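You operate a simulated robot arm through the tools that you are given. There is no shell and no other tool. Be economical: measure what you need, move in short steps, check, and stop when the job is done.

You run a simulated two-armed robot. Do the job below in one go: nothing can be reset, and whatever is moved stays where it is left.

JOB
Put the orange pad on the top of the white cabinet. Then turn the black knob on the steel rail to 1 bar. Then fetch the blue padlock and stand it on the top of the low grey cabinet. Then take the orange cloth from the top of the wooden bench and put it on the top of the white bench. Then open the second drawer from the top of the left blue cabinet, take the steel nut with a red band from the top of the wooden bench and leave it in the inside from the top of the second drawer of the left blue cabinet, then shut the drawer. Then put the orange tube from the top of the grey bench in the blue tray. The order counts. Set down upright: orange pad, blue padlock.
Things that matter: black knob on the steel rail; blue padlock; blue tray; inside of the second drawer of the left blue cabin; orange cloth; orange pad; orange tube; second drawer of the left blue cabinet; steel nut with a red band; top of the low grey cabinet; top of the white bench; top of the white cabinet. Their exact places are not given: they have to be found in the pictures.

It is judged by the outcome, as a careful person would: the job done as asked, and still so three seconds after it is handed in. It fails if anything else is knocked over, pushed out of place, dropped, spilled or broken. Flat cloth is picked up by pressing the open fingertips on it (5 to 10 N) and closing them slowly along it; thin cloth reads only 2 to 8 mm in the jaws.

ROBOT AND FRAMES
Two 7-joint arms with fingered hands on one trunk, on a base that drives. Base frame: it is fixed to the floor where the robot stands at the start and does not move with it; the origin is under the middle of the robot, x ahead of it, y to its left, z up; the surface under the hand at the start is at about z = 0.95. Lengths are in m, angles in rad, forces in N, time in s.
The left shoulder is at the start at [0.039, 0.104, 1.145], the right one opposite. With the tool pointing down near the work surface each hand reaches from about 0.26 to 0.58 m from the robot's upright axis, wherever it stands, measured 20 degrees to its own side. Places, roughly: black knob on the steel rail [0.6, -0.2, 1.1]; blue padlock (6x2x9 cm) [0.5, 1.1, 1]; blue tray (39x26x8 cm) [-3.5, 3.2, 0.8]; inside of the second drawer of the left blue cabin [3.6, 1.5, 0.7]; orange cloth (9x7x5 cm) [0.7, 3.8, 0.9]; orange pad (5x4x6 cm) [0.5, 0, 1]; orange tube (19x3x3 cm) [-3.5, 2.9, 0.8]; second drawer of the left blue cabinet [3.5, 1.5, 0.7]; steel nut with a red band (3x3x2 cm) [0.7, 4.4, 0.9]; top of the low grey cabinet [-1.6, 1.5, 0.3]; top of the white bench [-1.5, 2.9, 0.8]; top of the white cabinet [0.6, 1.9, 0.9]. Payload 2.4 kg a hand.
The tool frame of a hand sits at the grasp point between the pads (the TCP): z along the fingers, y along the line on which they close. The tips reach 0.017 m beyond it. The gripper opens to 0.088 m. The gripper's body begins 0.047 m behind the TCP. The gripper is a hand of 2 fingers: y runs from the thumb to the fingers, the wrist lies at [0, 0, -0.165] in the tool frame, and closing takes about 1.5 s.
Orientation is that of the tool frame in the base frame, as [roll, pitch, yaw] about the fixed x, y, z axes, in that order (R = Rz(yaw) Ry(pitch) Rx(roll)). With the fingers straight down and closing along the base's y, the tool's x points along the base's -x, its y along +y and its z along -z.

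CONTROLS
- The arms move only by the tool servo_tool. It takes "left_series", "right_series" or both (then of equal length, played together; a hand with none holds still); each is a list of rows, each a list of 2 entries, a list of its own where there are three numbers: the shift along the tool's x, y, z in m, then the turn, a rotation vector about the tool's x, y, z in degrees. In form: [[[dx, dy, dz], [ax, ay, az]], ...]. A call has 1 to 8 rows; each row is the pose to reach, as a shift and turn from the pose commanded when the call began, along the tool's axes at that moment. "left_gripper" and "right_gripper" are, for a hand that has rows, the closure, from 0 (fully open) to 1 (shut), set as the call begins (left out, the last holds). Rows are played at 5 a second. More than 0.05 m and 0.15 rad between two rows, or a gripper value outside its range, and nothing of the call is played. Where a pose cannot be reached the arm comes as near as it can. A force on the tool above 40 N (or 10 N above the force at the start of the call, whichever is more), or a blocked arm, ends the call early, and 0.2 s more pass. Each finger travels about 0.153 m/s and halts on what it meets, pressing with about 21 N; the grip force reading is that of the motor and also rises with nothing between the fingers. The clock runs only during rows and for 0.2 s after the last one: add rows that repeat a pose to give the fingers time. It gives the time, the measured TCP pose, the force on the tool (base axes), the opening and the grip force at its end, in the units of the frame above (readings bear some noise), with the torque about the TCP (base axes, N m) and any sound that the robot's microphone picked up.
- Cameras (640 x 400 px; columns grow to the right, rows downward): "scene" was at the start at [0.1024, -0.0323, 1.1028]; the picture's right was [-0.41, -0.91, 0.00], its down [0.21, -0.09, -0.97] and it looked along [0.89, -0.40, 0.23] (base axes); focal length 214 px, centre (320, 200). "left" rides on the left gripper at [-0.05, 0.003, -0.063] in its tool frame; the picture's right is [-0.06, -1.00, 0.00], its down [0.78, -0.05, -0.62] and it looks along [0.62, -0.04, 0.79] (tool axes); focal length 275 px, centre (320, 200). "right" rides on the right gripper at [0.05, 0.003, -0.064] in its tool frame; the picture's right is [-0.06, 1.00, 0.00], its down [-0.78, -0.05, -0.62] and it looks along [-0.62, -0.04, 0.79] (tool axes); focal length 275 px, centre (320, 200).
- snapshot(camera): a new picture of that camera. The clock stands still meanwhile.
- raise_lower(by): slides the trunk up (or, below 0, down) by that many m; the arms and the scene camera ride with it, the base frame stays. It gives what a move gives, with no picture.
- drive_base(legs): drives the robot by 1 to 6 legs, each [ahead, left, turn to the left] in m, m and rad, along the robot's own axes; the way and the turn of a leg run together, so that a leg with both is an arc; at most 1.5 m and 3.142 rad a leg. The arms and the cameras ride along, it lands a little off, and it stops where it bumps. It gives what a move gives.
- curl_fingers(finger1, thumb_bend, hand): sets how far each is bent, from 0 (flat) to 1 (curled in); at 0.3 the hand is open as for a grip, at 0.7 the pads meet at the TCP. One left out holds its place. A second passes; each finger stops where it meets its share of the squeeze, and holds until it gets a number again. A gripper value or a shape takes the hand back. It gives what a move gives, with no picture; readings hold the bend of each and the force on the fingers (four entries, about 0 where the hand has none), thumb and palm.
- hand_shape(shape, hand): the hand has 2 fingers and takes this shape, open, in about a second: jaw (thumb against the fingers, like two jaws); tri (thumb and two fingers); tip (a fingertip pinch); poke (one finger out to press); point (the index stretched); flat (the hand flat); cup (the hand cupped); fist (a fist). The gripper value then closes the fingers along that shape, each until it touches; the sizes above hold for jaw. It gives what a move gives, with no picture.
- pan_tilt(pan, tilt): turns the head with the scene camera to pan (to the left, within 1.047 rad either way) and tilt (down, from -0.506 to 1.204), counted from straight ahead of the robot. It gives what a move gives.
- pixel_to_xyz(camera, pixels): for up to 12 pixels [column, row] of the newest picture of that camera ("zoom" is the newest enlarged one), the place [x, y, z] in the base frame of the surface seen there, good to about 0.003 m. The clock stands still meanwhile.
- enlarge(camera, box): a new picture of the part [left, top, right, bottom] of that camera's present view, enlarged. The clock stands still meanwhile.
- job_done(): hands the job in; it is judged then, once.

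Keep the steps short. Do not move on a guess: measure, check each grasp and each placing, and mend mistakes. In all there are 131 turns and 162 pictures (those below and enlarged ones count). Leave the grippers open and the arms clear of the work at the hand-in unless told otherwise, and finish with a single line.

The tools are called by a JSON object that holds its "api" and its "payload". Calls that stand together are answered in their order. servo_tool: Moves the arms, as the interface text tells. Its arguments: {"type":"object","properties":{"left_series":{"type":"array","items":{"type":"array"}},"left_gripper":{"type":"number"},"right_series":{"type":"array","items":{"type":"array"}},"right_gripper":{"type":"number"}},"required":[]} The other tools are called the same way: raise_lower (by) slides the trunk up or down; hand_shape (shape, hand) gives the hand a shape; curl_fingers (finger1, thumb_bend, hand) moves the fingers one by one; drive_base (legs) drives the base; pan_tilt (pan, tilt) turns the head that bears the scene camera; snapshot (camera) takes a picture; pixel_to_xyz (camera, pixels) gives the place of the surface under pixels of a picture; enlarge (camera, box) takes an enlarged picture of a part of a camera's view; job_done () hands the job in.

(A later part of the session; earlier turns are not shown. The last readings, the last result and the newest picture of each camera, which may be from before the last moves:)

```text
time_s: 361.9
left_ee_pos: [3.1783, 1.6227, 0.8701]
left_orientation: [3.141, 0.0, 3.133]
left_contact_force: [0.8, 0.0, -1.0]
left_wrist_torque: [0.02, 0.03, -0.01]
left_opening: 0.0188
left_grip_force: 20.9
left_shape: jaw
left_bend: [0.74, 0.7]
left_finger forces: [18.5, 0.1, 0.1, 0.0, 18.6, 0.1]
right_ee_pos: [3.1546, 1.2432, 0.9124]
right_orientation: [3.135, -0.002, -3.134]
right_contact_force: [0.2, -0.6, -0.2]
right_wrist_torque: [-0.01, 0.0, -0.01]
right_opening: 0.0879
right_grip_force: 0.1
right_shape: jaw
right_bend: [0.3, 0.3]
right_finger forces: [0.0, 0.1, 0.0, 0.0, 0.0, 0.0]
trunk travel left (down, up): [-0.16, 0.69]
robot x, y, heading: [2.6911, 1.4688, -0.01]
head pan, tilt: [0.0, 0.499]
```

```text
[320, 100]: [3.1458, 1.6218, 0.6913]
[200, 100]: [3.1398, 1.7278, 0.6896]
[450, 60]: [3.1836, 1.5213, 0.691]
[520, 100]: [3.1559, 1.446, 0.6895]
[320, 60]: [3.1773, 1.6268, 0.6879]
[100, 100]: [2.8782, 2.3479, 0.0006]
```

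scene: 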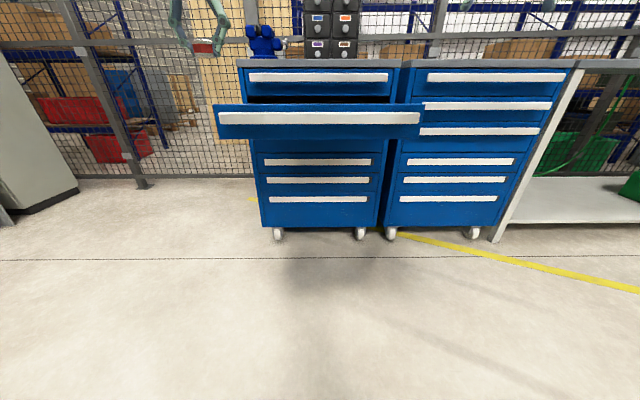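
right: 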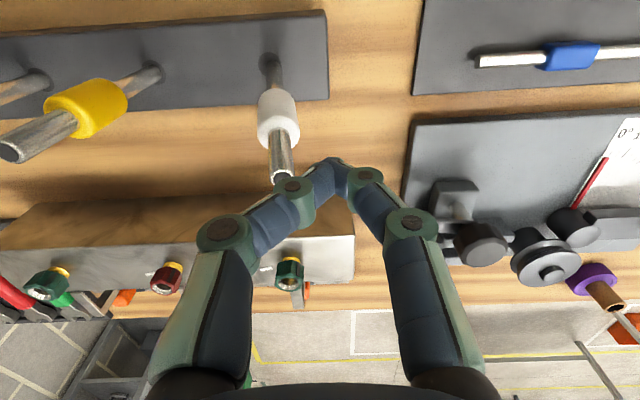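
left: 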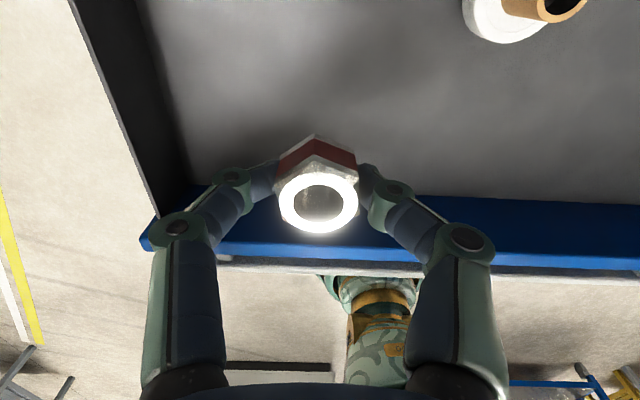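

Clear floor (z 0.69) under the hand. Descend to z≈0.711.

{"api": "servo_tool", "payload": {"left_series": [[[0, 0, 0.04], [0, 0, 0]], [[0, 0, 0.08], [0, 0, 0]], [[0, 0, 0.12], [0, 0, 0]], [[0, 0, 0.15], [0, 0, 0]], [[0, 0, 0.158], [0, 0, 0]], [[0, 0, 0.161], [0, 0, 0]]]}}

{"api": "servo_tool", "payload": {"left_series": [[[0, 0, 0], [0, 0, 0]], [[0, 0, 0], [0, 0, 0]], [[0, 0, 0], [0, 0, 0]], [[0, 0, 0], [0, 0, 0]]], "left_gripper": 0.5}}

{"api": "servo_tool", "payload": {"left_series": [[[0, 0, -0.03], [0, 0, 0]], [[0, 0, -0.07], [0, 0, 0]], [[0, 0, -0.11], [0, 0, 0]], [[0, 0, -0.15], [0, 0, 0]], [[0, 0, -0.18], [0, 0, 0]]]}}

{"api": "snapshot", "payload": {"camera": "left"}}

```text
time_s: 363.3
left_ee_pos: [3.1769, 1.6244, 0.7091]
left_orientation: [3.139, 0.001, 3.134]
left_contact_force: [-0.7, -0.6, -0.3]
left_wrist_torque: [-0.02, -0.03, -0.01]
left_opening: 0.0186
left_grip_force: 21.4
left_shape: jaw
left_bend: [0.74, 0.7]
left_finger forces: [18.5, 0.0, 0.1, 0.0, 18.5, 0.0]
right_ee_pos: [3.1534, 1.2434, 0.9129]
right_orientation: [3.135, -0.001, -3.134]
right_contact_force: [-0.2, 0.2, -0.6]
right_wrist_torque: [0.01, 0.03, 0.01]
right_opening: 0.0877
right_grip_force: 0.1
right_shape: jaw
right_bend: [0.3, 0.3]
right_finger forces: [0.0, 0.0, 0.1, 0.1, 0.0, 0.1]
trunk travel left (down, up): [-0.16, 0.69]
robot x, y, heading: [2.6865, 1.4688, -0.005]
head pan, tilt: [0.0, 0.499]
```

```text
time_s: 364.3
left_ee_pos: [3.1776, 1.6241, 0.7085]
left_orientation: [3.14, 0.001, 3.135]
left_contact_force: [0.0, 0.1, 0.5]
left_wrist_torque: [0.0, 0.02, -0.02]
left_opening: 0.0432
left_grip_force: 0.0
left_shape: jaw
left_bend: [0.73, 0.7]
left_finger forces: [0.0, 0.0, 0.0, 0.0, 0.0, 0.0]
right_ee_pos: [3.1544, 1.2442, 0.9123]
right_orientation: [3.134, -0.001, -3.133]
right_contact_force: [-0.3, 0.4, -0.2]
right_wrist_torque: [0.01, 0.01, 0.0]
right_opening: 0.0881
right_grip_force: 0.1
right_shape: jaw
right_bend: [0.3, 0.3]
right_finger forces: [0.0, 0.1, 0.1, 0.0, 0.1, 0.0]
trunk travel left (down, up): [-0.16, 0.69]
robot x, y, heading: [2.6914, 1.4742, -0.011]
head pan, tilt: [0.0, 0.499]
```

```text
time_s: 365.5
left_ee_pos: [3.1773, 1.6236, 0.8897]
left_orientation: [3.139, -0.002, 3.133]
left_contact_force: [0.9, 0.1, -0.6]
left_wrist_torque: [0.01, 0.02, 0.05]
left_opening: 0.0436
left_grip_force: 0.1
left_shape: jaw
left_bend: [0.73, 0.7]
left_finger forces: [0.0, 0.0, 0.1, 0.0, 0.0, 0.0]
right_ee_pos: [3.1539, 1.2437, 0.9124]
right_orientation: [3.135, -0.002, -3.133]
right_contact_force: [0.2, 0.0, 0.1]
right_wrist_torque: [-0.03, 0.0, 0.03]
right_opening: 0.0879
right_grip_force: 0.1
right_shape: jaw
right_bend: [0.3, 0.3]
right_finger forces: [0.0, 0.0, 0.0, 0.1, 0.1, 0.1]
trunk travel left (down, up): [-0.16, 0.69]
robot x, y, heading: [2.6879, 1.4692, -0.006]
head pan, tilt: [0.0, 0.499]
```

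```text
28 pictures are left
```

left: 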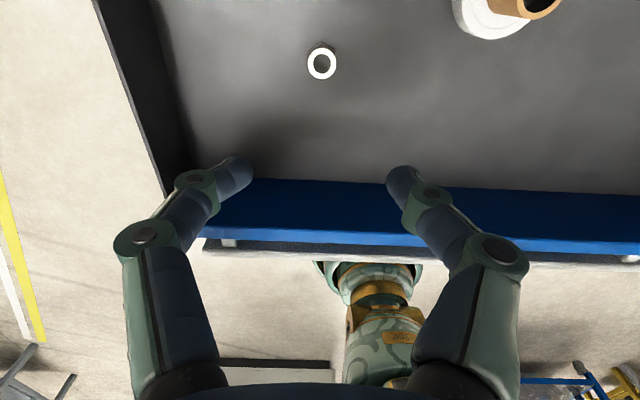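

The nut lies in the drawer. Now to shut it: back off, close the right hand, tilt it 40° forward and lower it to the bar height, centred on the drawer.

{"api": "drive_base", "payload": {"legs": [[-0.36, 0, 0], [0, 0.235, 0.008]]}}

{"api": "servo_tool", "payload": {"right_series": [[[0, 0, 0.02], [0, -5, 0]], [[0, 0, 0.04], [0, -10, 0]], [[0, 0, 0.06], [0, -15, 0]], [[0, 0, 0.08], [0, -20, 0]], [[0, 0, 0.1], [0, -25, 0]], [[0, 0, 0.12], [0, -30, 0]], [[0, 0, 0.14], [0, -35, 0]], [[0, 0, 0.157], [0, -40, 0]]], "right_gripper": 1}}

{"api": "snapshot", "payload": {"camera": "right"}}

```text
time_s: 369.2
left_ee_pos: [2.8149, 1.8644, 0.8883]
left_orientation: [3.14, 0.0, -3.139]
left_contact_force: [-0.3, 0.9, -0.9]
left_wrist_torque: [0.01, -0.03, -0.01]
left_opening: 0.0434
left_grip_force: 0.0
left_shape: jaw
left_bend: [0.73, 0.7]
left_finger forces: [0.1, 0.1, 0.0, 0.1, 0.1, 0.1]
right_ee_pos: [2.7931, 1.4832, 0.9128]
right_orientation: [3.134, -0.003, -3.123]
right_contact_force: [-0.5, 0.7, -0.4]
right_wrist_torque: [-0.01, 0.01, -0.02]
right_opening: 0.0879
right_grip_force: 0.0
right_shape: jaw
right_bend: [0.3, 0.3]
right_finger forces: [0.1, 0.0, 0.1, 0.1, 0.0, 0.1]
trunk travel left (down, up): [-0.16, 0.69]
robot x, y, heading: [2.331, 1.7047, -0.004]
head pan, tilt: [0.0, 0.499]
```

```text
time_s: 371.0
left_ee_pos: [2.8154, 1.8626, 0.8881]
left_orientation: [3.14, -0.001, -3.138]
left_contact_force: [0.5, -0.3, 0.9]
left_wrist_torque: [-0.02, -0.01, 0.02]
left_opening: 0.0435
left_grip_force: 0.2
left_shape: jaw
left_bend: [0.73, 0.7]
left_finger forces: [0.0, 0.1, 0.0, 0.0, 0.0, 0.0]
right_ee_pos: [2.7939, 1.4841, 0.7548]
right_orientation: [3.133, 0.699, -3.129]
right_contact_force: [-0.2, 0.5, -0.3]
right_wrist_torque: [0.03, 0.02, -0.02]
right_opening: 0.0002
right_grip_force: 21.0
right_shape: jaw
right_bend: [0.52, 0.66]
right_finger forces: [0.0, 0.1, 0.0, 0.1, 0.0, 0.0]
trunk travel left (down, up): [-0.16, 0.69]
robot x, y, heading: [2.3321, 1.7042, -0.002]
head pan, tilt: [0.0, 0.499]
```

```text
27 pictures are left
```

right: 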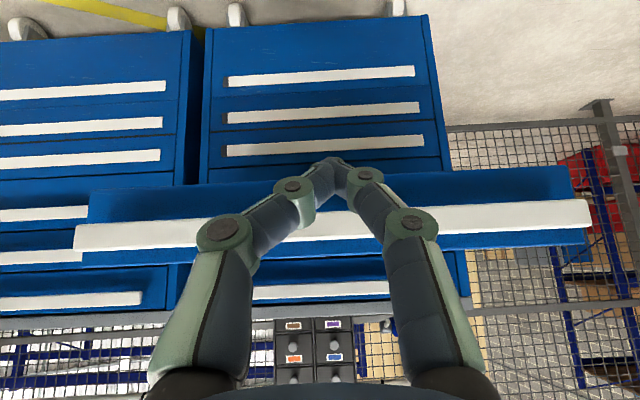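

Raise and widen the left hand to stay clear of the cabinet, then push the bar in short legs.

{"api": "servo_tool", "payload": {"left_series": [[[0, 0.02, -0.04], [0, 0, 0]], [[0, 0.04, -0.08], [0, 0, 0]], [[0, 0.06, -0.12], [0, 0, 0]], [[0, 0.06, -0.16], [0, 0, 0]]]}}

{"api": "drive_base", "payload": {"legs": [[0.13, 0, 0], [0.06, 0, 0], [0.06, 0, 0], [0.06, 0, 0], [0.06, 0, 0], [0.06, 0, 0]]}}

{"api": "snapshot", "payload": {"camera": "scene"}}

```text
time_s: 372.0
left_ee_pos: [2.8134, 1.9235, 1.05]
left_orientation: [-3.141, 0.002, -3.138]
left_contact_force: [0.0, -0.1, 0.1]
left_wrist_torque: [0.01, 0.0, 0.02]
left_opening: 0.0436
left_grip_force: 0.0
left_shape: jaw
left_bend: [0.73, 0.7]
left_finger forces: [0.0, 0.1, 0.1, 0.1, 0.0, 0.0]
right_ee_pos: [2.7934, 1.4843, 0.7553]
right_orientation: [3.133, 0.695, -3.13]
right_contact_force: [0.6, -0.3, 0.0]
right_wrist_torque: [-0.01, 0.0, -0.01]
right_opening: 0.0001
right_grip_force: 20.8
right_shape: jaw
right_bend: [0.52, 0.66]
right_finger forces: [0.0, 0.0, 0.1, 0.1, 0.0, 0.0]
trunk travel left (down, up): [-0.16, 0.69]
robot x, y, heading: [2.3281, 1.7011, 0.001]
head pan, tilt: [0.0, 0.499]
```

```text
time_s: 376.1
left_ee_pos: [3.2433, 1.9229, 1.0483]
left_orientation: [3.139, 0.0, -3.139]
left_contact_force: [0.8, 0.0, 0.1]
left_wrist_torque: [0.0, 0.01, 0.03]
left_opening: 0.0437
left_grip_force: 0.1
left_shape: jaw
left_bend: [0.73, 0.7]
left_finger forces: [0.0, 0.1, 0.0, 0.0, 0.0, 0.1]
right_ee_pos: [3.2228, 1.4829, 0.7555]
right_orientation: [3.132, 0.696, -3.133]
right_contact_force: [0.3, -0.3, 0.4]
right_wrist_torque: [0.04, -0.03, 0.01]
right_opening: 0.0
right_grip_force: 21.1
right_shape: jaw
right_bend: [0.54, 0.67]
right_finger forces: [0.0, 0.0, 0.0, 0.1, 0.0, 0.0]
trunk travel left (down, up): [-0.16, 0.69]
robot x, y, heading: [2.7575, 1.7051, -0.002]
head pan, tilt: [0.0, 0.499]
```

```text
26 pictures are left
```

scene: 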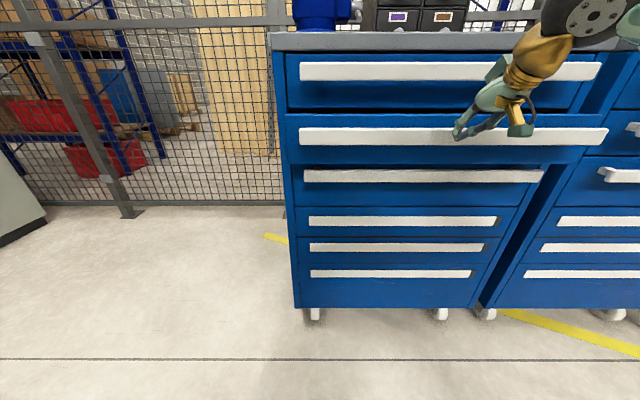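

Nearly shut. Push on 0.05 + 0.03 and measure.

{"api": "drive_base", "payload": {"legs": [[0.05, 0, 0], [0.02, 0, 0]]}}

{"api": "snapshot", "payload": {"camera": "scene"}}

{"api": "pixel_to_xyz", "payload": {"camera": "scene", "pixels": [[390, 140], [390, 68], [390, 178], [390, 120], [390, 95]]}}

```text
time_s: 377.4
left_ee_pos: [3.3141, 1.9237, 1.0492]
left_orientation: [3.14, 0.001, -3.139]
left_contact_force: [0.3, 0.0, 0.5]
left_wrist_torque: [0.0, 0.0, 0.02]
left_opening: 0.0435
left_grip_force: 0.1
left_shape: jaw
left_bend: [0.73, 0.7]
left_finger forces: [0.1, 0.0, 0.0, 0.0, 0.1, 0.0]
right_ee_pos: [3.2931, 1.4843, 0.7556]
right_orientation: [3.133, 0.697, -3.132]
right_contact_force: [-0.1, -0.5, 0.5]
right_wrist_torque: [0.01, 0.02, 0.01]
right_opening: 0.0
right_grip_force: 20.8
right_shape: jaw
right_bend: [0.56, 0.67]
right_finger forces: [0.1, 0.0, 0.0, 0.0, 0.1, 0.1]
trunk travel left (down, up): [-0.16, 0.69]
robot x, y, heading: [2.8261, 1.7038, 0.002]
head pan, tilt: [0.0, 0.499]
```

```text
25 pictures are left
```

scene: 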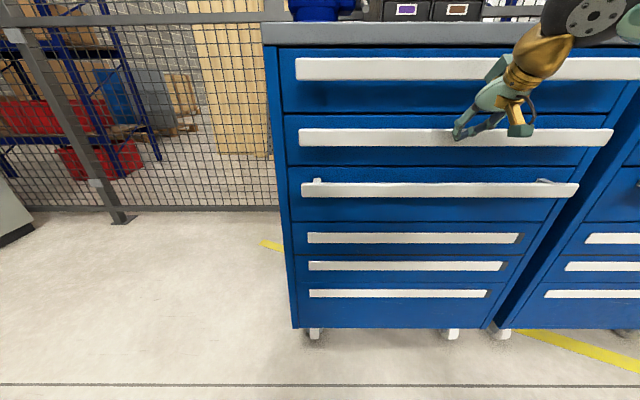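

```text
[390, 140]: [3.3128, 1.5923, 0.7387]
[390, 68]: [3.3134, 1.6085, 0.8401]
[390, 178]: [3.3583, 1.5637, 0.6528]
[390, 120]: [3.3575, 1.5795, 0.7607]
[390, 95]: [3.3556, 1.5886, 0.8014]
```

The drawer is shut (its bar is flush with the others at x 3.313). Now the tube: drive back through the gap toward the far grey bench.

{"api": "drive_base", "payload": {"legs": [[-0.5, 0, 0], [0, 1.3, 0], [0, 0, 1.571], [0, 0, 1.571], [1.4, 0, 0], [1.4, 0, 0]]}}

{"api": "raise_lower", "payload": {"by": 0.25}}

{"api": "servo_tool", "payload": {"right_series": [[[0, 0, -0.01], [0, 8, 0]], [[0, 0, -0.02], [0, 16, 0]], [[0, 0, -0.03], [0, 24, 0]], [[0, 0, -0.04], [0, 32, 0]], [[0, 0, -0.05], [0, 39.8, 0]], [[0, 0, -0.05], [0, 39.8, 0]]], "right_gripper": 0}}

{"api": "pan_tilt", "payload": {"pan": -0.3, "tilt": 0.25}}

{"api": "snapshot", "payload": {"camera": "scene"}}

```text
time_s: 407.3
left_ee_pos: [-0.955, 2.7615, 1.0486]
left_orientation: [3.139, 0.0, 0.006]
left_contact_force: [-0.5, -0.2, 0.2]
left_wrist_torque: [-0.01, -0.01, 0.03]
left_opening: 0.0433
left_grip_force: 0.1
left_shape: jaw
left_bend: [0.73, 0.7]
left_finger forces: [0.0, 0.1, 0.0, 0.0, 0.0, 0.1]
right_ee_pos: [-0.9355, 3.2005, 0.7552]
right_orientation: [3.133, 0.697, 0.014]
right_contact_force: [0.2, 0.0, 0.4]
right_wrist_torque: [0.02, 0.01, 0.0]
right_opening: 0.0
right_grip_force: 21.1
right_shape: jaw
right_bend: [0.56, 0.67]
right_finger forces: [0.1, 0.1, 0.0, 0.1, 0.0, 0.1]
trunk travel left (down, up): [-0.16, 0.69]
robot x, y, heading: [-0.4697, 2.9843, -3.135]
head pan, tilt: [0.0, 0.499]
```

```text
time_s: 409.9
left_ee_pos: [-0.9291, 2.7621, 1.3275]
left_orientation: [3.141, 0.067, 0.004]
left_contact_force: [0.4, 0.3, -0.1]
left_wrist_torque: [-0.01, 0.0, 0.0]
left_opening: 0.0439
left_grip_force: 0.0
left_shape: jaw
left_bend: [0.73, 0.7]
left_finger forces: [0.0, 0.1, 0.0, 0.0, 0.0, 0.1]
right_ee_pos: [-0.9347, 3.2011, 1.0055]
right_orientation: [3.134, 0.697, 0.013]
right_contact_force: [0.6, 0.2, -0.1]
right_wrist_torque: [0.0, 0.02, -0.03]
right_opening: 0.0
right_grip_force: 21.1
right_shape: jaw
right_bend: [0.56, 0.67]
right_finger forces: [0.1, 0.1, 0.0, 0.0, 0.0, 0.0]
trunk travel left (down, up): [-0.41, 0.44]
robot x, y, heading: [-0.4703, 2.982, -3.134]
head pan, tilt: [0.0, 0.499]
```

```text
time_s: 411.2
left_ee_pos: [-0.9293, 2.7621, 1.3275]
left_orientation: [3.14, 0.067, 0.005]
left_contact_force: [-0.7, -0.1, 0.3]
left_wrist_torque: [0.0, 0.0, -0.01]
left_opening: 0.0436
left_grip_force: 0.2
left_shape: jaw
left_bend: [0.73, 0.7]
left_finger forces: [0.0, 0.0, 0.0, 0.1, 0.0, 0.1]
right_ee_pos: [-0.9033, 3.2018, 1.0431]
right_orientation: [3.135, 0.001, 0.02]
right_contact_force: [0.4, -0.9, 0.0]
right_wrist_torque: [0.03, 0.01, -0.01]
right_opening: 0.0881
right_grip_force: 0.1
right_shape: jaw
right_bend: [0.3, 0.3]
right_finger forces: [0.1, 0.0, 0.0, 0.0, 0.1, 0.0]
trunk travel left (down, up): [-0.41, 0.44]
robot x, y, heading: [-0.4704, 2.9765, -3.136]
head pan, tilt: [0.0, 0.499]
```

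```text
time_s: 412.1
left_ee_pos: [-0.9293, 2.762, 1.3274]
left_orientation: [3.139, 0.065, 0.005]
left_contact_force: [0.2, 0.0, 0.3]
left_wrist_torque: [-0.01, -0.04, -0.03]
left_opening: 0.0437
left_grip_force: 0.1
left_shape: jaw
left_bend: [0.73, 0.7]
left_finger forces: [0.1, 0.0, 0.0, 0.0, 0.0, 0.1]
right_ee_pos: [-0.9018, 3.2027, 1.0455]
right_orientation: [3.134, 0.002, 0.02]
right_contact_force: [-0.4, 0.4, -0.7]
right_wrist_torque: [0.01, -0.01, 0.01]
right_opening: 0.0882
right_grip_force: 0.1
right_shape: jaw
right_bend: [0.3, 0.3]
right_finger forces: [0.0, 0.0, 0.1, 0.1, 0.1, 0.0]
trunk travel left (down, up): [-0.41, 0.44]
robot x, y, heading: [-0.4657, 2.9848, -3.14]
head pan, tilt: [-0.3, 0.25]
```

```text
24 pictures are left
```

scene: 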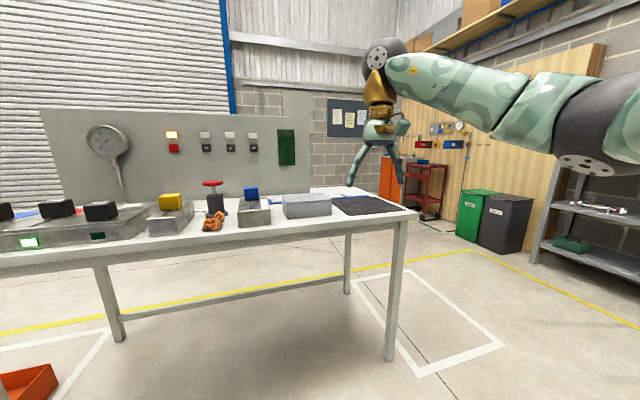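

The cloth is still in place; the way past the bench's right end is open. Move right 1.2, ahead 1.4, and look.

{"api": "drive_base", "payload": {"legs": [[0, -1.2, 0], [1.35, 0, 0]]}}

{"api": "pan_tilt", "payload": {"pan": 0.45, "tilt": 0.3}}

{"api": "snapshot", "payload": {"camera": "scene"}}

```text
time_s: 424.5
left_ee_pos: [-2.2963, 3.9248, 1.3279]
left_orientation: [3.14, 0.066, 0.023]
left_contact_force: [0.9, -0.1, -0.9]
left_wrist_torque: [-0.01, 0.02, -0.04]
left_opening: 0.0436
left_grip_force: 0.1
left_shape: jaw
left_bend: [0.73, 0.7]
left_finger forces: [0.0, 0.0, 0.0, 0.0, 0.0, 0.0]
right_ee_pos: [-2.2781, 4.3645, 1.043]
right_orientation: [3.135, 0.001, 0.04]
right_contact_force: [-0.5, 0.4, 0.4]
right_wrist_torque: [-0.02, 0.02, 0.05]
right_opening: 0.0879
right_grip_force: 0.1
right_shape: jaw
right_bend: [0.3, 0.3]
right_finger forces: [0.0, 0.0, 0.0, 0.1, 0.0, 0.1]
trunk travel left (down, up): [-0.41, 0.44]
robot x, y, heading: [-1.8382, 4.1509, -3.119]
head pan, tilt: [-0.3, 0.25]
```

```text
time_s: 425.6
left_ee_pos: [-2.2957, 3.9241, 1.3272]
left_orientation: [3.141, 0.065, 0.025]
left_contact_force: [0.8, 0.6, -0.5]
left_wrist_torque: [0.01, 0.03, -0.03]
left_opening: 0.0438
left_grip_force: 0.1
left_shape: jaw
left_bend: [0.73, 0.7]
left_finger forces: [0.0, 0.0, 0.0, 0.0, 0.0, 0.0]
right_ee_pos: [-2.2774, 4.365, 1.0431]
right_orientation: [3.134, 0.002, 0.038]
right_contact_force: [1.2, -0.5, -0.2]
right_wrist_torque: [0.01, -0.01, -0.02]
right_opening: 0.088
right_grip_force: 0.0
right_shape: jaw
right_bend: [0.3, 0.3]
right_finger forces: [0.1, 0.1, 0.0, 0.0, 0.0, 0.0]
trunk travel left (down, up): [-0.41, 0.44]
robot x, y, heading: [-1.842, 4.1537, -3.119]
head pan, tilt: [0.45, 0.3]
```

```text
23 pictures are left
```

scene: 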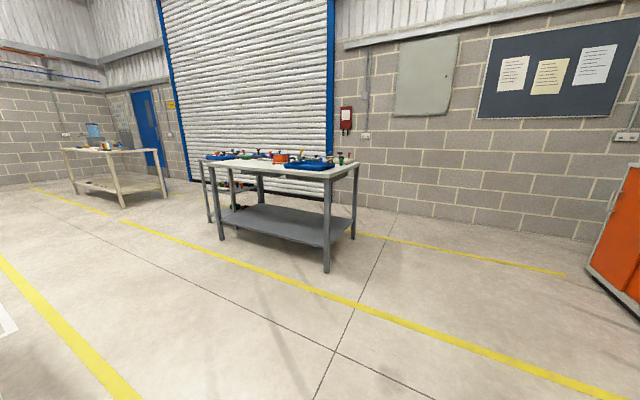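

The grey bench is at (280,170). Zoom and measure.

{"api": "enlarge", "payload": {"camera": "scene", "box": [190, 130, 370, 210]}}

{"api": "pixel_to_xyz", "payload": {"camera": "scene", "pixels": [[325, 180], [358, 162], [204, 160], [280, 157], [310, 163], [255, 155], [328, 265]]}}

```text
3.56 times, centred on (280, 170) of scene
```

zoom: 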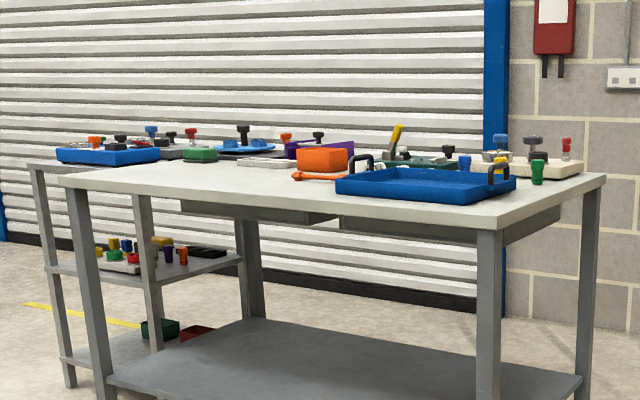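

```text
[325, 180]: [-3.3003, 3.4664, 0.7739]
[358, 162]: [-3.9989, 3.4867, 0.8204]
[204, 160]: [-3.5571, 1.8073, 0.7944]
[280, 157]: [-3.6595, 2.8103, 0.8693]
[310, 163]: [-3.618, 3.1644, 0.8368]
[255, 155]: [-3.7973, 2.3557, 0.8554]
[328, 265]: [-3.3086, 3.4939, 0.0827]
```

Bench front x=-3.29, top z 0.80. Drive ahead 0.65, left 1.35, and look.

{"api": "drive_base", "payload": {"legs": [[0.65, 0, 0], [0, 1.35, -0.022]]}}

{"api": "pan_tilt", "payload": {"pan": -0.1, "tilt": 0.5}}

{"api": "snapshot", "payload": {"camera": "scene"}}

{"api": "enlarge", "payload": {"camera": "scene", "box": [220, 80, 460, 200]}}

```text
time_s: 435.6
left_ee_pos: [-2.9378, 2.5772, 1.3275]
left_orientation: [3.141, 0.066, 0.008]
left_contact_force: [-0.4, 0.3, -0.2]
left_wrist_torque: [0.02, 0.05, 0.02]
left_opening: 0.0435
left_grip_force: 0.0
left_shape: jaw
left_bend: [0.73, 0.7]
left_finger forces: [0.1, 0.0, 0.0, 0.0, 0.0, 0.0]
right_ee_pos: [-2.9091, 3.0157, 1.0436]
right_orientation: [3.135, 0.003, 0.021]
right_contact_force: [0.5, -0.8, 0.1]
right_wrist_torque: [0.0, 0.03, 0.02]
right_opening: 0.0879
right_grip_force: 0.2
right_shape: jaw
right_bend: [0.3, 0.3]
right_finger forces: [0.0, 0.0, 0.0, 0.0, 0.1, 0.0]
trunk travel left (down, up): [-0.41, 0.44]
robot x, y, heading: [-2.4761, 2.7965, -3.131]
head pan, tilt: [0.45, 0.3]
```

```text
time_s: 436.5
left_ee_pos: [-2.9368, 2.5759, 1.3284]
left_orientation: [3.139, 0.067, 0.007]
left_contact_force: [-0.4, 0.4, -0.4]
left_wrist_torque: [0.01, -0.01, 0.03]
left_opening: 0.0436
left_grip_force: 0.0
left_shape: jaw
left_bend: [0.73, 0.7]
left_finger forces: [0.1, 0.1, 0.1, 0.0, 0.0, 0.1]
right_ee_pos: [-2.911, 3.0171, 1.0431]
right_orientation: [3.134, 0.001, 0.02]
right_contact_force: [-0.1, 0.3, 0.8]
right_wrist_torque: [-0.02, 0.03, 0.0]
right_opening: 0.0877
right_grip_force: 0.0
right_shape: jaw
right_bend: [0.3, 0.3]
right_finger forces: [0.0, 0.0, 0.0, 0.1, 0.1, 0.0]
trunk travel left (down, up): [-0.41, 0.44]
robot x, y, heading: [-2.4755, 2.7978, -3.141]
head pan, tilt: [-0.099, 0.499]
```

```text
21 pictures are left
```

scene: 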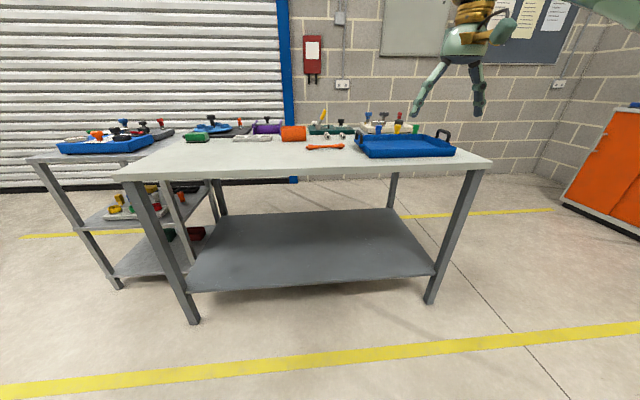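

```text
2.67 times, centred on (340, 140) of scene
```

zoom: 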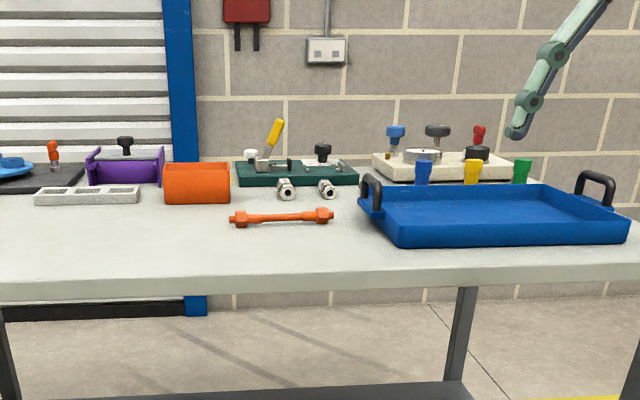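

The orange tube lies along y at zoom (282,217); the blue tray to its right. Measure.

{"api": "pixel_to_xyz", "payload": {"camera": "zoom", "pixels": [[240, 220], [282, 217], [322, 216], [440, 210], [500, 212], [560, 210], [390, 235], [615, 235], [370, 195], [595, 185], [285, 190], [480, 190]]}}

```text
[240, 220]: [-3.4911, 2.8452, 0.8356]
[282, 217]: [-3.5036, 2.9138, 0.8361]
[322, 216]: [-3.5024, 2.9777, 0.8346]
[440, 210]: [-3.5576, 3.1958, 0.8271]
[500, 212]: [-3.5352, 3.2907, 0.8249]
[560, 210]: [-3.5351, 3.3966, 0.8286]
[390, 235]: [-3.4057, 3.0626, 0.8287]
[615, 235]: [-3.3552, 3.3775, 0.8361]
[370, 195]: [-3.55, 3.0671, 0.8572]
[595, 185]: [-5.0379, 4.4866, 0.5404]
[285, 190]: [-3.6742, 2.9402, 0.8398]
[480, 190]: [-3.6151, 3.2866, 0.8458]
```

Tube centre ≈ (-3.503, 2.912), along y; tray interior x -3.4…-3.6, y 3.08…3.4. Lower the trunk 0.1, yaw the right hand -88° so it closes along x, and drive in.

{"api": "raise_lower", "payload": {"by": -0.1}}

{"api": "servo_tool", "payload": {"right_series": [[[0, 0, 0], [0, 0, -8]], [[0, 0, 0], [0, 0, -16]], [[0, 0, 0], [0, 0, -24]], [[0, 0, 0], [0, 0, -32]], [[0, 0, 0], [0, 0, -40]], [[0, 0, 0], [0, 0, -48]], [[0, 0, 0], [0, 0, -56]], [[0, 0, 0], [0, 0, -64]]]}}

{"api": "servo_tool", "payload": {"right_series": [[[-0.02, 0.03, 0], [0, 0, -8]], [[-0.02, 0.05, 0], [0, 0, -16]], [[-0.02, 0.06, 0], [0, 0, -24]], [[-0.02, 0.06, 0], [0, 0, -24]]]}}

{"api": "drive_base", "payload": {"legs": [[0.5, 0.11, 0]]}}

{"api": "snapshot", "payload": {"camera": "right"}}

```text
time_s: 437.9
left_ee_pos: [-2.9372, 2.5769, 1.228]
left_orientation: [3.139, 0.068, 0.006]
left_contact_force: [0.7, -0.6, 0.4]
left_wrist_torque: [0.0, -0.02, -0.03]
left_opening: 0.0434
left_grip_force: 0.0
left_shape: jaw
left_bend: [0.73, 0.7]
left_finger forces: [0.0, 0.0, 0.0, 0.0, 0.0, 0.1]
right_ee_pos: [-2.9119, 3.0171, 0.9444]
right_orientation: [3.135, 0.003, 0.021]
right_contact_force: [-1.0, -0.8, 0.2]
right_wrist_torque: [0.02, 0.0, 0.02]
right_opening: 0.0881
right_grip_force: 0.1
right_shape: jaw
right_bend: [0.3, 0.3]
right_finger forces: [0.0, 0.0, 0.1, 0.0, 0.0, 0.0]
trunk travel left (down, up): [-0.31, 0.54]
robot x, y, heading: [-2.4735, 2.7957, -3.133]
head pan, tilt: [-0.099, 0.499]
```

```text
time_s: 439.7
left_ee_pos: [-2.9367, 2.5773, 1.2272]
left_orientation: [3.141, 0.065, 0.008]
left_contact_force: [-0.9, 0.5, 0.6]
left_wrist_torque: [0.0, 0.03, -0.03]
left_opening: 0.0434
left_grip_force: 0.1
left_shape: jaw
left_bend: [0.73, 0.7]
left_finger forces: [0.0, 0.0, 0.0, 0.0, 0.0, 0.1]
right_ee_pos: [-2.9116, 3.0172, 0.9421]
right_orientation: [3.139, 0.005, 1.141]
right_contact_force: [0.5, 0.0, 0.2]
right_wrist_torque: [0.02, -0.01, -0.01]
right_opening: 0.088
right_grip_force: 0.0
right_shape: jaw
right_bend: [0.3, 0.3]
right_finger forces: [0.1, 0.0, 0.0, 0.0, 0.0, 0.0]
trunk travel left (down, up): [-0.31, 0.54]
robot x, y, heading: [-2.478, 2.7968, -3.135]
head pan, tilt: [-0.099, 0.499]
```

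```text
time_s: 440.7
left_ee_pos: [-2.9371, 2.577, 1.2279]
left_orientation: [-3.141, 0.065, 0.009]
left_contact_force: [0.6, -0.1, 0.2]
left_wrist_torque: [-0.02, -0.01, -0.01]
left_opening: 0.0437
left_grip_force: 0.1
left_shape: jaw
left_bend: [0.73, 0.7]
left_finger forces: [0.1, 0.2, 0.1, 0.1, 0.0, 0.0]
right_ee_pos: [-2.8649, 2.9739, 0.9433]
right_orientation: [-3.14, 0.008, 1.56]
right_contact_force: [0.5, -0.5, -0.5]
right_wrist_torque: [-0.01, -0.01, 0.03]
right_opening: 0.0883
right_grip_force: 0.0
right_shape: jaw
right_bend: [0.3, 0.3]
right_finger forces: [0.0, 0.0, 0.1, 0.0, 0.0, 0.0]
trunk travel left (down, up): [-0.31, 0.54]
robot x, y, heading: [-2.4811, 2.7959, -3.14]
head pan, tilt: [-0.099, 0.499]
```

```text
time_s: 443.7
left_ee_pos: [-3.432, 2.459, 1.2277]
left_orientation: [3.14, 0.066, 0.011]
left_contact_force: [0.7, 0.4, 0.5]
left_wrist_torque: [0.01, 0.02, 0.02]
left_opening: 0.0437
left_grip_force: 0.0
left_shape: jaw
left_bend: [0.73, 0.7]
left_finger forces: [0.0, 0.0, 0.0, 0.0, 0.1, 0.1]
right_ee_pos: [-3.363, 2.8543, 0.9436]
right_orientation: [-3.141, 0.007, 1.562]
right_contact_force: [-0.2, -0.8, 0.0]
right_wrist_torque: [-0.02, 0.0, 0.01]
right_opening: 0.0882
right_grip_force: 0.1
right_shape: jaw
right_bend: [0.3, 0.3]
right_finger forces: [0.0, 0.0, 0.0, 0.0, 0.0, 0.0]
trunk travel left (down, up): [-0.31, 0.54]
robot x, y, heading: [-2.9738, 2.6845, -3.132]
head pan, tilt: [-0.099, 0.499]
```

```text
19 pictures are left
```

right: 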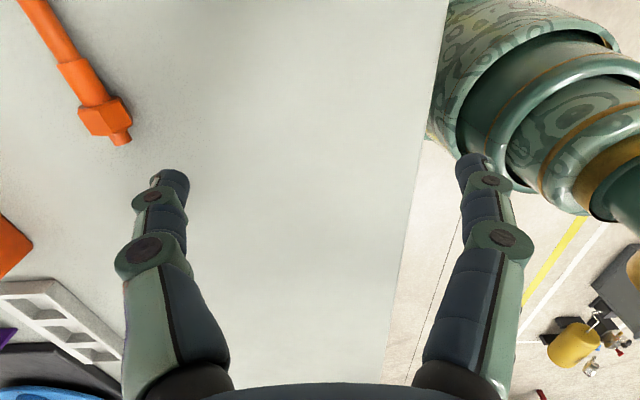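

Shift the hand -0.14 in x and +0.058 in y over the tube.

{"api": "servo_tool", "payload": {"right_series": [[[0.015, -0.035, 0], [0, 0, 0]], [[0.03, -0.07, 0], [0, 0, 0]], [[0.045, -0.105, 0], [0, 0, 0]], [[0.058, -0.14, 0], [0, 0, 0]], [[0.058, -0.14, 0], [0, 0, 0]]]}}

{"api": "snapshot", "payload": {"camera": "right"}}

```text
time_s: 444.9
left_ee_pos: [-3.433, 2.4587, 1.2279]
left_orientation: [3.14, 0.065, 0.012]
left_contact_force: [-0.7, 0.5, 0.7]
left_wrist_torque: [0.01, 0.02, -0.02]
left_opening: 0.0435
left_grip_force: 0.1
left_shape: jaw
left_bend: [0.73, 0.7]
left_finger forces: [0.0, 0.0, 0.0, 0.1, 0.0, 0.0]
right_ee_pos: [-3.5009, 2.9155, 0.9437]
right_orientation: [-3.137, 0.007, 1.562]
right_contact_force: [0.0, 0.4, 0.5]
right_wrist_torque: [0.02, 0.04, 0.0]
right_opening: 0.088
right_grip_force: 0.0
right_shape: jaw
right_bend: [0.3, 0.3]
right_finger forces: [0.0, 0.0, 0.0, 0.0, 0.0, 0.0]
trunk travel left (down, up): [-0.31, 0.54]
robot x, y, heading: [-2.9766, 2.6814, -3.125]
head pan, tilt: [-0.099, 0.499]
```

```text
18 pictures are left
```

right: 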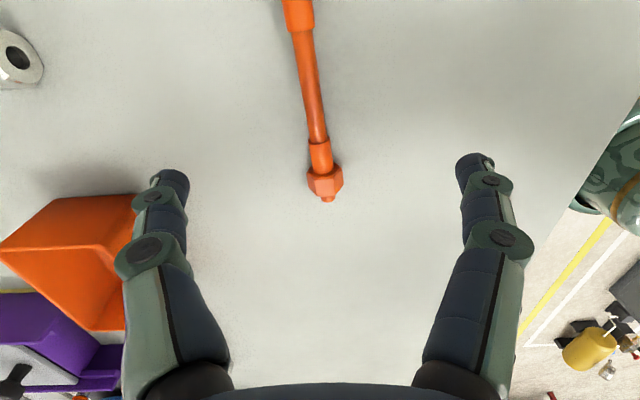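

{"api": "pixel_to_xyz", "payload": {"camera": "right", "pixels": [[325, 183], [318, 120], [308, 60], [298, 15], [350, 110], [270, 110], [130, 230], [40, 240]]}}

```text
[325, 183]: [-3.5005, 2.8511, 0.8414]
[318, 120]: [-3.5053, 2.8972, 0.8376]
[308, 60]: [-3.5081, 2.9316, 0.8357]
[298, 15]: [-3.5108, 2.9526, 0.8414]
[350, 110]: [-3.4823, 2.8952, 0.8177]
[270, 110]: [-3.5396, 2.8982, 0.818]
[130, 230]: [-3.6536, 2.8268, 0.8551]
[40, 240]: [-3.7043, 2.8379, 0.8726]
```

Bench z 0.818; tube axis is 5.7° off y. Correct the yaw, descend to z≈0.838, and close.

{"api": "servo_tool", "payload": {"right_series": [[[0, -0.0055, 0.03], [0, 0, -3]], [[0, -0.0055, 0.07], [0, 0, -5.7]], [[0, -0.0055, 0.095], [0, 0, -5.7]], [[0, -0.0055, 0.1055], [0, 0, -5.7]], [[0, -0.0055, 0.1055], [0, 0, -5.7]]]}}

{"api": "servo_tool", "payload": {"right_series": [[[0, 0, 0], [0, 0, 0]], [[0, 0, 0], [0, 0, 0]], [[0, 0, 0], [0, 0, 0]], [[0, 0, 0], [0, 0, 0]], [[0, 0, 0], [0, 0, 0]], [[0, 0, 0], [0, 0, 0]], [[0, 0, 0], [0, 0, 0]]], "right_gripper": 1}}

{"api": "servo_tool", "payload": {"right_series": [[[0, 0, -0.03], [0, 0, 0]], [[0, 0, -0.07], [0, 0, 0]], [[0, 0, -0.11], [0, 0, 0]], [[0, 0, -0.14], [0, 0, 0]], [[0, 0, -0.14], [0, 0, 0]]]}}

{"api": "snapshot", "payload": {"camera": "right"}}

```text
time_s: 446.1
left_ee_pos: [-3.4317, 2.4585, 1.2283]
left_orientation: [3.139, 0.067, 0.011]
left_contact_force: [-0.6, -0.5, 0.3]
left_wrist_torque: [0.0, -0.01, 0.02]
left_opening: 0.0435
left_grip_force: 0.0
left_shape: jaw
left_bend: [0.73, 0.7]
left_finger forces: [0.1, 0.1, 0.0, 0.0, 0.0, 0.0]
right_ee_pos: [-3.5075, 2.9138, 0.8369]
right_orientation: [-3.14, 0.007, 1.662]
right_contact_force: [0.1, 0.0, 0.2]
right_wrist_torque: [-0.01, -0.01, -0.02]
right_opening: 0.0881
right_grip_force: 0.2
right_shape: jaw
right_bend: [0.3, 0.3]
right_finger forces: [0.0, 0.0, 0.1, 0.1, 0.0, 0.0]
trunk travel left (down, up): [-0.31, 0.54]
robot x, y, heading: [-2.976, 2.6791, -3.125]
head pan, tilt: [-0.099, 0.499]
```

```text
time_s: 447.7
left_ee_pos: [-3.4325, 2.4584, 1.2287]
left_orientation: [3.138, 0.065, 0.011]
left_contact_force: [0.3, 1.0, -0.7]
left_wrist_torque: [0.0, -0.04, 0.03]
left_opening: 0.0435
left_grip_force: 0.0
left_shape: jaw
left_bend: [0.73, 0.7]
left_finger forces: [0.1, 0.0, 0.0, 0.1, 0.0, 0.0]
right_ee_pos: [-3.5076, 2.9145, 0.8368]
right_orientation: [-3.139, 0.006, 1.665]
right_contact_force: [0.1, 0.3, -1.7]
right_wrist_torque: [-0.01, 0.01, 0.01]
right_opening: 0.0
right_grip_force: 21.3
right_shape: jaw
right_bend: [0.69, 0.73]
right_finger forces: [0.3, 0.0, 0.0, 0.0, 0.0, 0.0]
trunk travel left (down, up): [-0.31, 0.54]
robot x, y, heading: [-2.9726, 2.6778, -3.129]
head pan, tilt: [-0.099, 0.499]
```

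```text
time_s: 448.9
left_ee_pos: [-3.433, 2.4591, 1.2269]
left_orientation: [3.14, 0.066, 0.012]
left_contact_force: [-0.6, -0.2, 0.4]
left_wrist_torque: [0.0, 0.02, -0.03]
left_opening: 0.0436
left_grip_force: 0.0
left_shape: jaw
left_bend: [0.73, 0.7]
left_finger forces: [0.0, 0.1, 0.1, 0.0, 0.1, 0.1]
right_ee_pos: [-3.5063, 2.9163, 0.978]
right_orientation: [-3.139, 0.007, 1.661]
right_contact_force: [-0.2, -0.4, -0.9]
right_wrist_torque: [0.03, 0.01, -0.01]
right_opening: 0.0
right_grip_force: 20.9
right_shape: jaw
right_bend: [0.69, 0.73]
right_finger forces: [0.1, 0.0, 0.0, 0.0, 0.0, 0.1]
trunk travel left (down, up): [-0.31, 0.54]
robot x, y, heading: [-2.974, 2.6801, -3.126]
head pan, tilt: [-0.099, 0.499]
```

```text
17 pictures are left
```

right: 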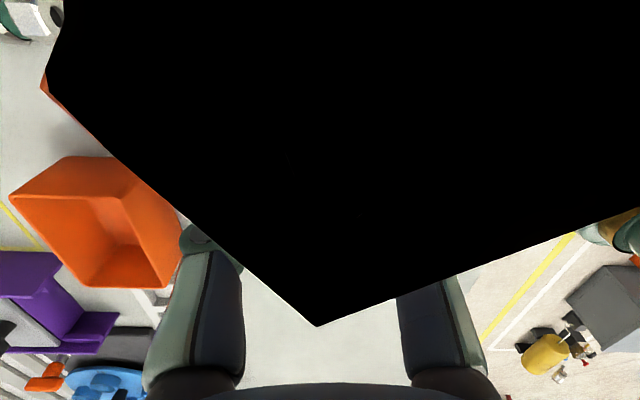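

Odd: fingers fully closed and something dark right before the camera. Look with the scene camera.

{"api": "pan_tilt", "payload": {"pan": -0.35, "tilt": 0.4}}

{"api": "snapshot", "payload": {"camera": "scene"}}

{"api": "snapshot", "payload": {"camera": "left"}}

```text
time_s: 449.6
left_ee_pos: [-3.4322, 2.4602, 1.2276]
left_orientation: [3.14, 0.066, 0.012]
left_contact_force: [-0.6, 0.3, -0.5]
left_wrist_torque: [0.01, 0.0, 0.0]
left_opening: 0.0433
left_grip_force: 0.1
left_shape: jaw
left_bend: [0.73, 0.7]
left_finger forces: [0.0, 0.0, 0.1, 0.0, 0.1, 0.0]
right_ee_pos: [-3.5071, 2.9158, 0.9766]
right_orientation: [-3.138, 0.006, 1.665]
right_contact_force: [0.5, 0.2, -1.0]
right_wrist_torque: [-0.01, -0.02, -0.02]
right_opening: 0.0
right_grip_force: 20.9
right_shape: jaw
right_bend: [0.69, 0.73]
right_finger forces: [0.1, 0.0, 0.1, 0.0, 0.0, 0.1]
trunk travel left (down, up): [-0.31, 0.54]
robot x, y, heading: [-2.9745, 2.6838, -3.132]
head pan, tilt: [-0.351, 0.4]
```

```text
16 pictures are left
```

scene: 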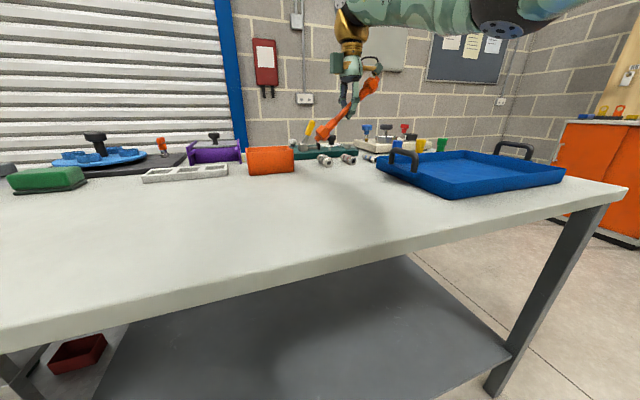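

```text
15 pictures are left
```

left: 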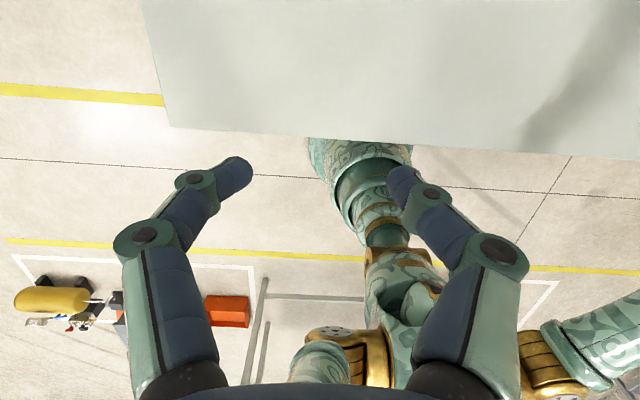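

The tube is caged in the closed fingers, hanging tilted (far end up). It is carried securely enough; raise a little and move right 0.33 to over the tray.

{"api": "servo_tool", "payload": {"right_series": [[[0, 0, -0.02], [0, 0, 0]], [[0, 0, -0.04], [0, 0, 0]], [[0, 0, -0.04], [0, 0, 0]]]}}

{"api": "drive_base", "payload": {"legs": [[0, -0.17, 0], [0, -0.16, 0]]}}

{"api": "snapshot", "payload": {"camera": "scene"}}

```text
time_s: 450.4
left_ee_pos: [-3.4327, 2.4589, 1.2276]
left_orientation: [3.14, 0.067, 0.013]
left_contact_force: [0.9, -0.9, -0.1]
left_wrist_torque: [0.0, 0.02, -0.04]
left_opening: 0.0437
left_grip_force: 0.0
left_shape: jaw
left_bend: [0.73, 0.7]
left_finger forces: [0.0, 0.0, 0.0, 0.1, 0.1, 0.0]
right_ee_pos: [-3.507, 2.9164, 1.0178]
right_orientation: [-3.139, 0.008, 1.663]
right_contact_force: [-0.3, 0.5, -1.2]
right_wrist_torque: [0.01, -0.01, 0.01]
right_opening: 0.0
right_grip_force: 20.9
right_shape: jaw
right_bend: [0.69, 0.73]
right_finger forces: [0.1, 0.1, 0.0, 0.0, 0.0, 0.0]
trunk travel left (down, up): [-0.31, 0.54]
robot x, y, heading: [-2.9727, 2.682, -3.125]
head pan, tilt: [-0.351, 0.4]
```

```text
time_s: 452.9
left_ee_pos: [-3.4368, 2.7885, 1.2268]
left_orientation: [3.138, 0.066, 0.016]
left_contact_force: [0.2, 1.2, -0.9]
left_wrist_torque: [-0.02, -0.01, 0.02]
left_opening: 0.0435
left_grip_force: 0.1
left_shape: jaw
left_bend: [0.73, 0.7]
left_finger forces: [0.1, 0.0, 0.0, 0.1, 0.0, 0.0]
right_ee_pos: [-3.5122, 3.2457, 1.0174]
right_orientation: [-3.138, 0.007, 1.663]
right_contact_force: [-0.9, -0.3, -1.6]
right_wrist_torque: [0.01, 0.0, 0.02]
right_opening: 0.0
right_grip_force: 20.1
right_shape: jaw
right_bend: [0.69, 0.73]
right_finger forces: [0.1, 0.0, 0.0, 0.0, 0.0, 0.1]
trunk travel left (down, up): [-0.31, 0.54]
robot x, y, heading: [-2.9768, 3.0074, -3.125]
head pan, tilt: [-0.351, 0.4]
```

```text
14 pictures are left
```

scene: 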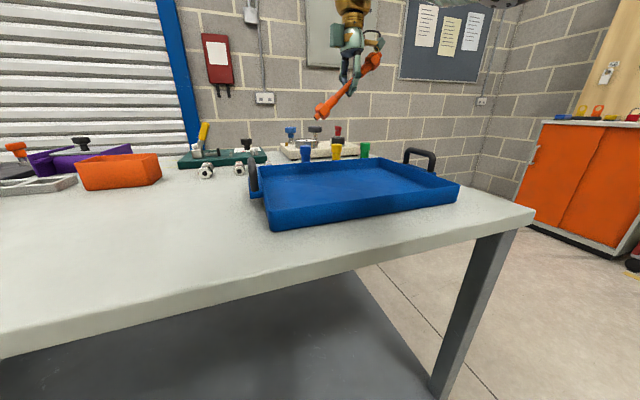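

Measure tray and tube ends.

{"api": "pixel_to_xyz", "payload": {"camera": "scene", "pixels": [[322, 112], [375, 60], [345, 92], [340, 180], [375, 172], [300, 185], [268, 170], [252, 165], [420, 155], [270, 225], [455, 190]]}}

```text
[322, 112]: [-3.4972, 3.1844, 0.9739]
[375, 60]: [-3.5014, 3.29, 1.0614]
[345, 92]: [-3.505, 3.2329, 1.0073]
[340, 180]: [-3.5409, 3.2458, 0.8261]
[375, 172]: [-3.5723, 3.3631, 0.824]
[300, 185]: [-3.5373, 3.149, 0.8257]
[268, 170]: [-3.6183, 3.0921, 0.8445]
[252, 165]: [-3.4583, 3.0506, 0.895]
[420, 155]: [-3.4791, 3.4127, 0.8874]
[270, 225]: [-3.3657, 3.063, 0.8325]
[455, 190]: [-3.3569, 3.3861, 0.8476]
```

Over the tray. Lower 0.13, then on gently until the low end rests.

{"api": "servo_tool", "payload": {"right_series": [[[0, 0, 0.04], [0, 0, 0]], [[0, 0, 0.08], [0, 0, 0]], [[0, 0, 0.11], [0, 0, 0]], [[0, 0, 0.125], [0, 0, 0]], [[0, 0, 0.135], [0, 0, 0]], [[0, 0, 0.142], [0, 0, 0]], [[0, 0, 0.148], [0, 0, 0]]]}}

{"api": "snapshot", "payload": {"camera": "scene"}}

```text
time_s: 454.5
left_ee_pos: [-3.4369, 2.7875, 1.2265]
left_orientation: [3.139, 0.066, 0.015]
left_contact_force: [0.5, -0.7, 0.4]
left_wrist_torque: [0.0, -0.03, -0.02]
left_opening: 0.0439
left_grip_force: 0.1
left_shape: jaw
left_bend: [0.73, 0.7]
left_finger forces: [0.0, 0.0, 0.0, 0.0, 0.0, 0.0]
right_ee_pos: [-3.5127, 3.2441, 0.869]
right_orientation: [-3.137, 0.009, 1.664]
right_contact_force: [0.3, -0.1, -1.0]
right_wrist_torque: [-0.01, 0.01, 0.0]
right_opening: 0.0
right_grip_force: 21.3
right_shape: jaw
right_bend: [0.69, 0.73]
right_finger forces: [0.2, 0.0, 0.0, 0.0, 0.1, 0.0]
trunk travel left (down, up): [-0.31, 0.54]
robot x, y, heading: [-2.9788, 3.0115, -3.125]
head pan, tilt: [-0.351, 0.4]
```

```text
13 pictures are left
```

scene: 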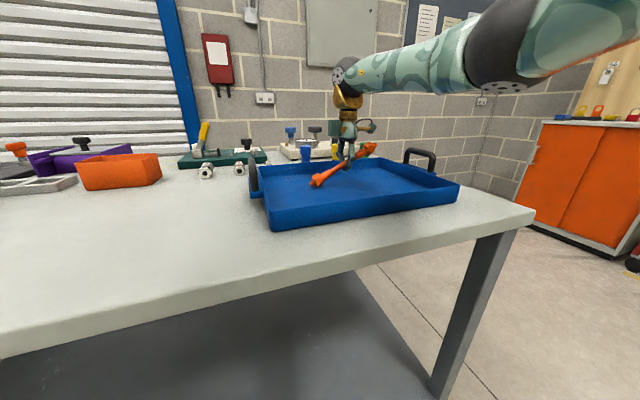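

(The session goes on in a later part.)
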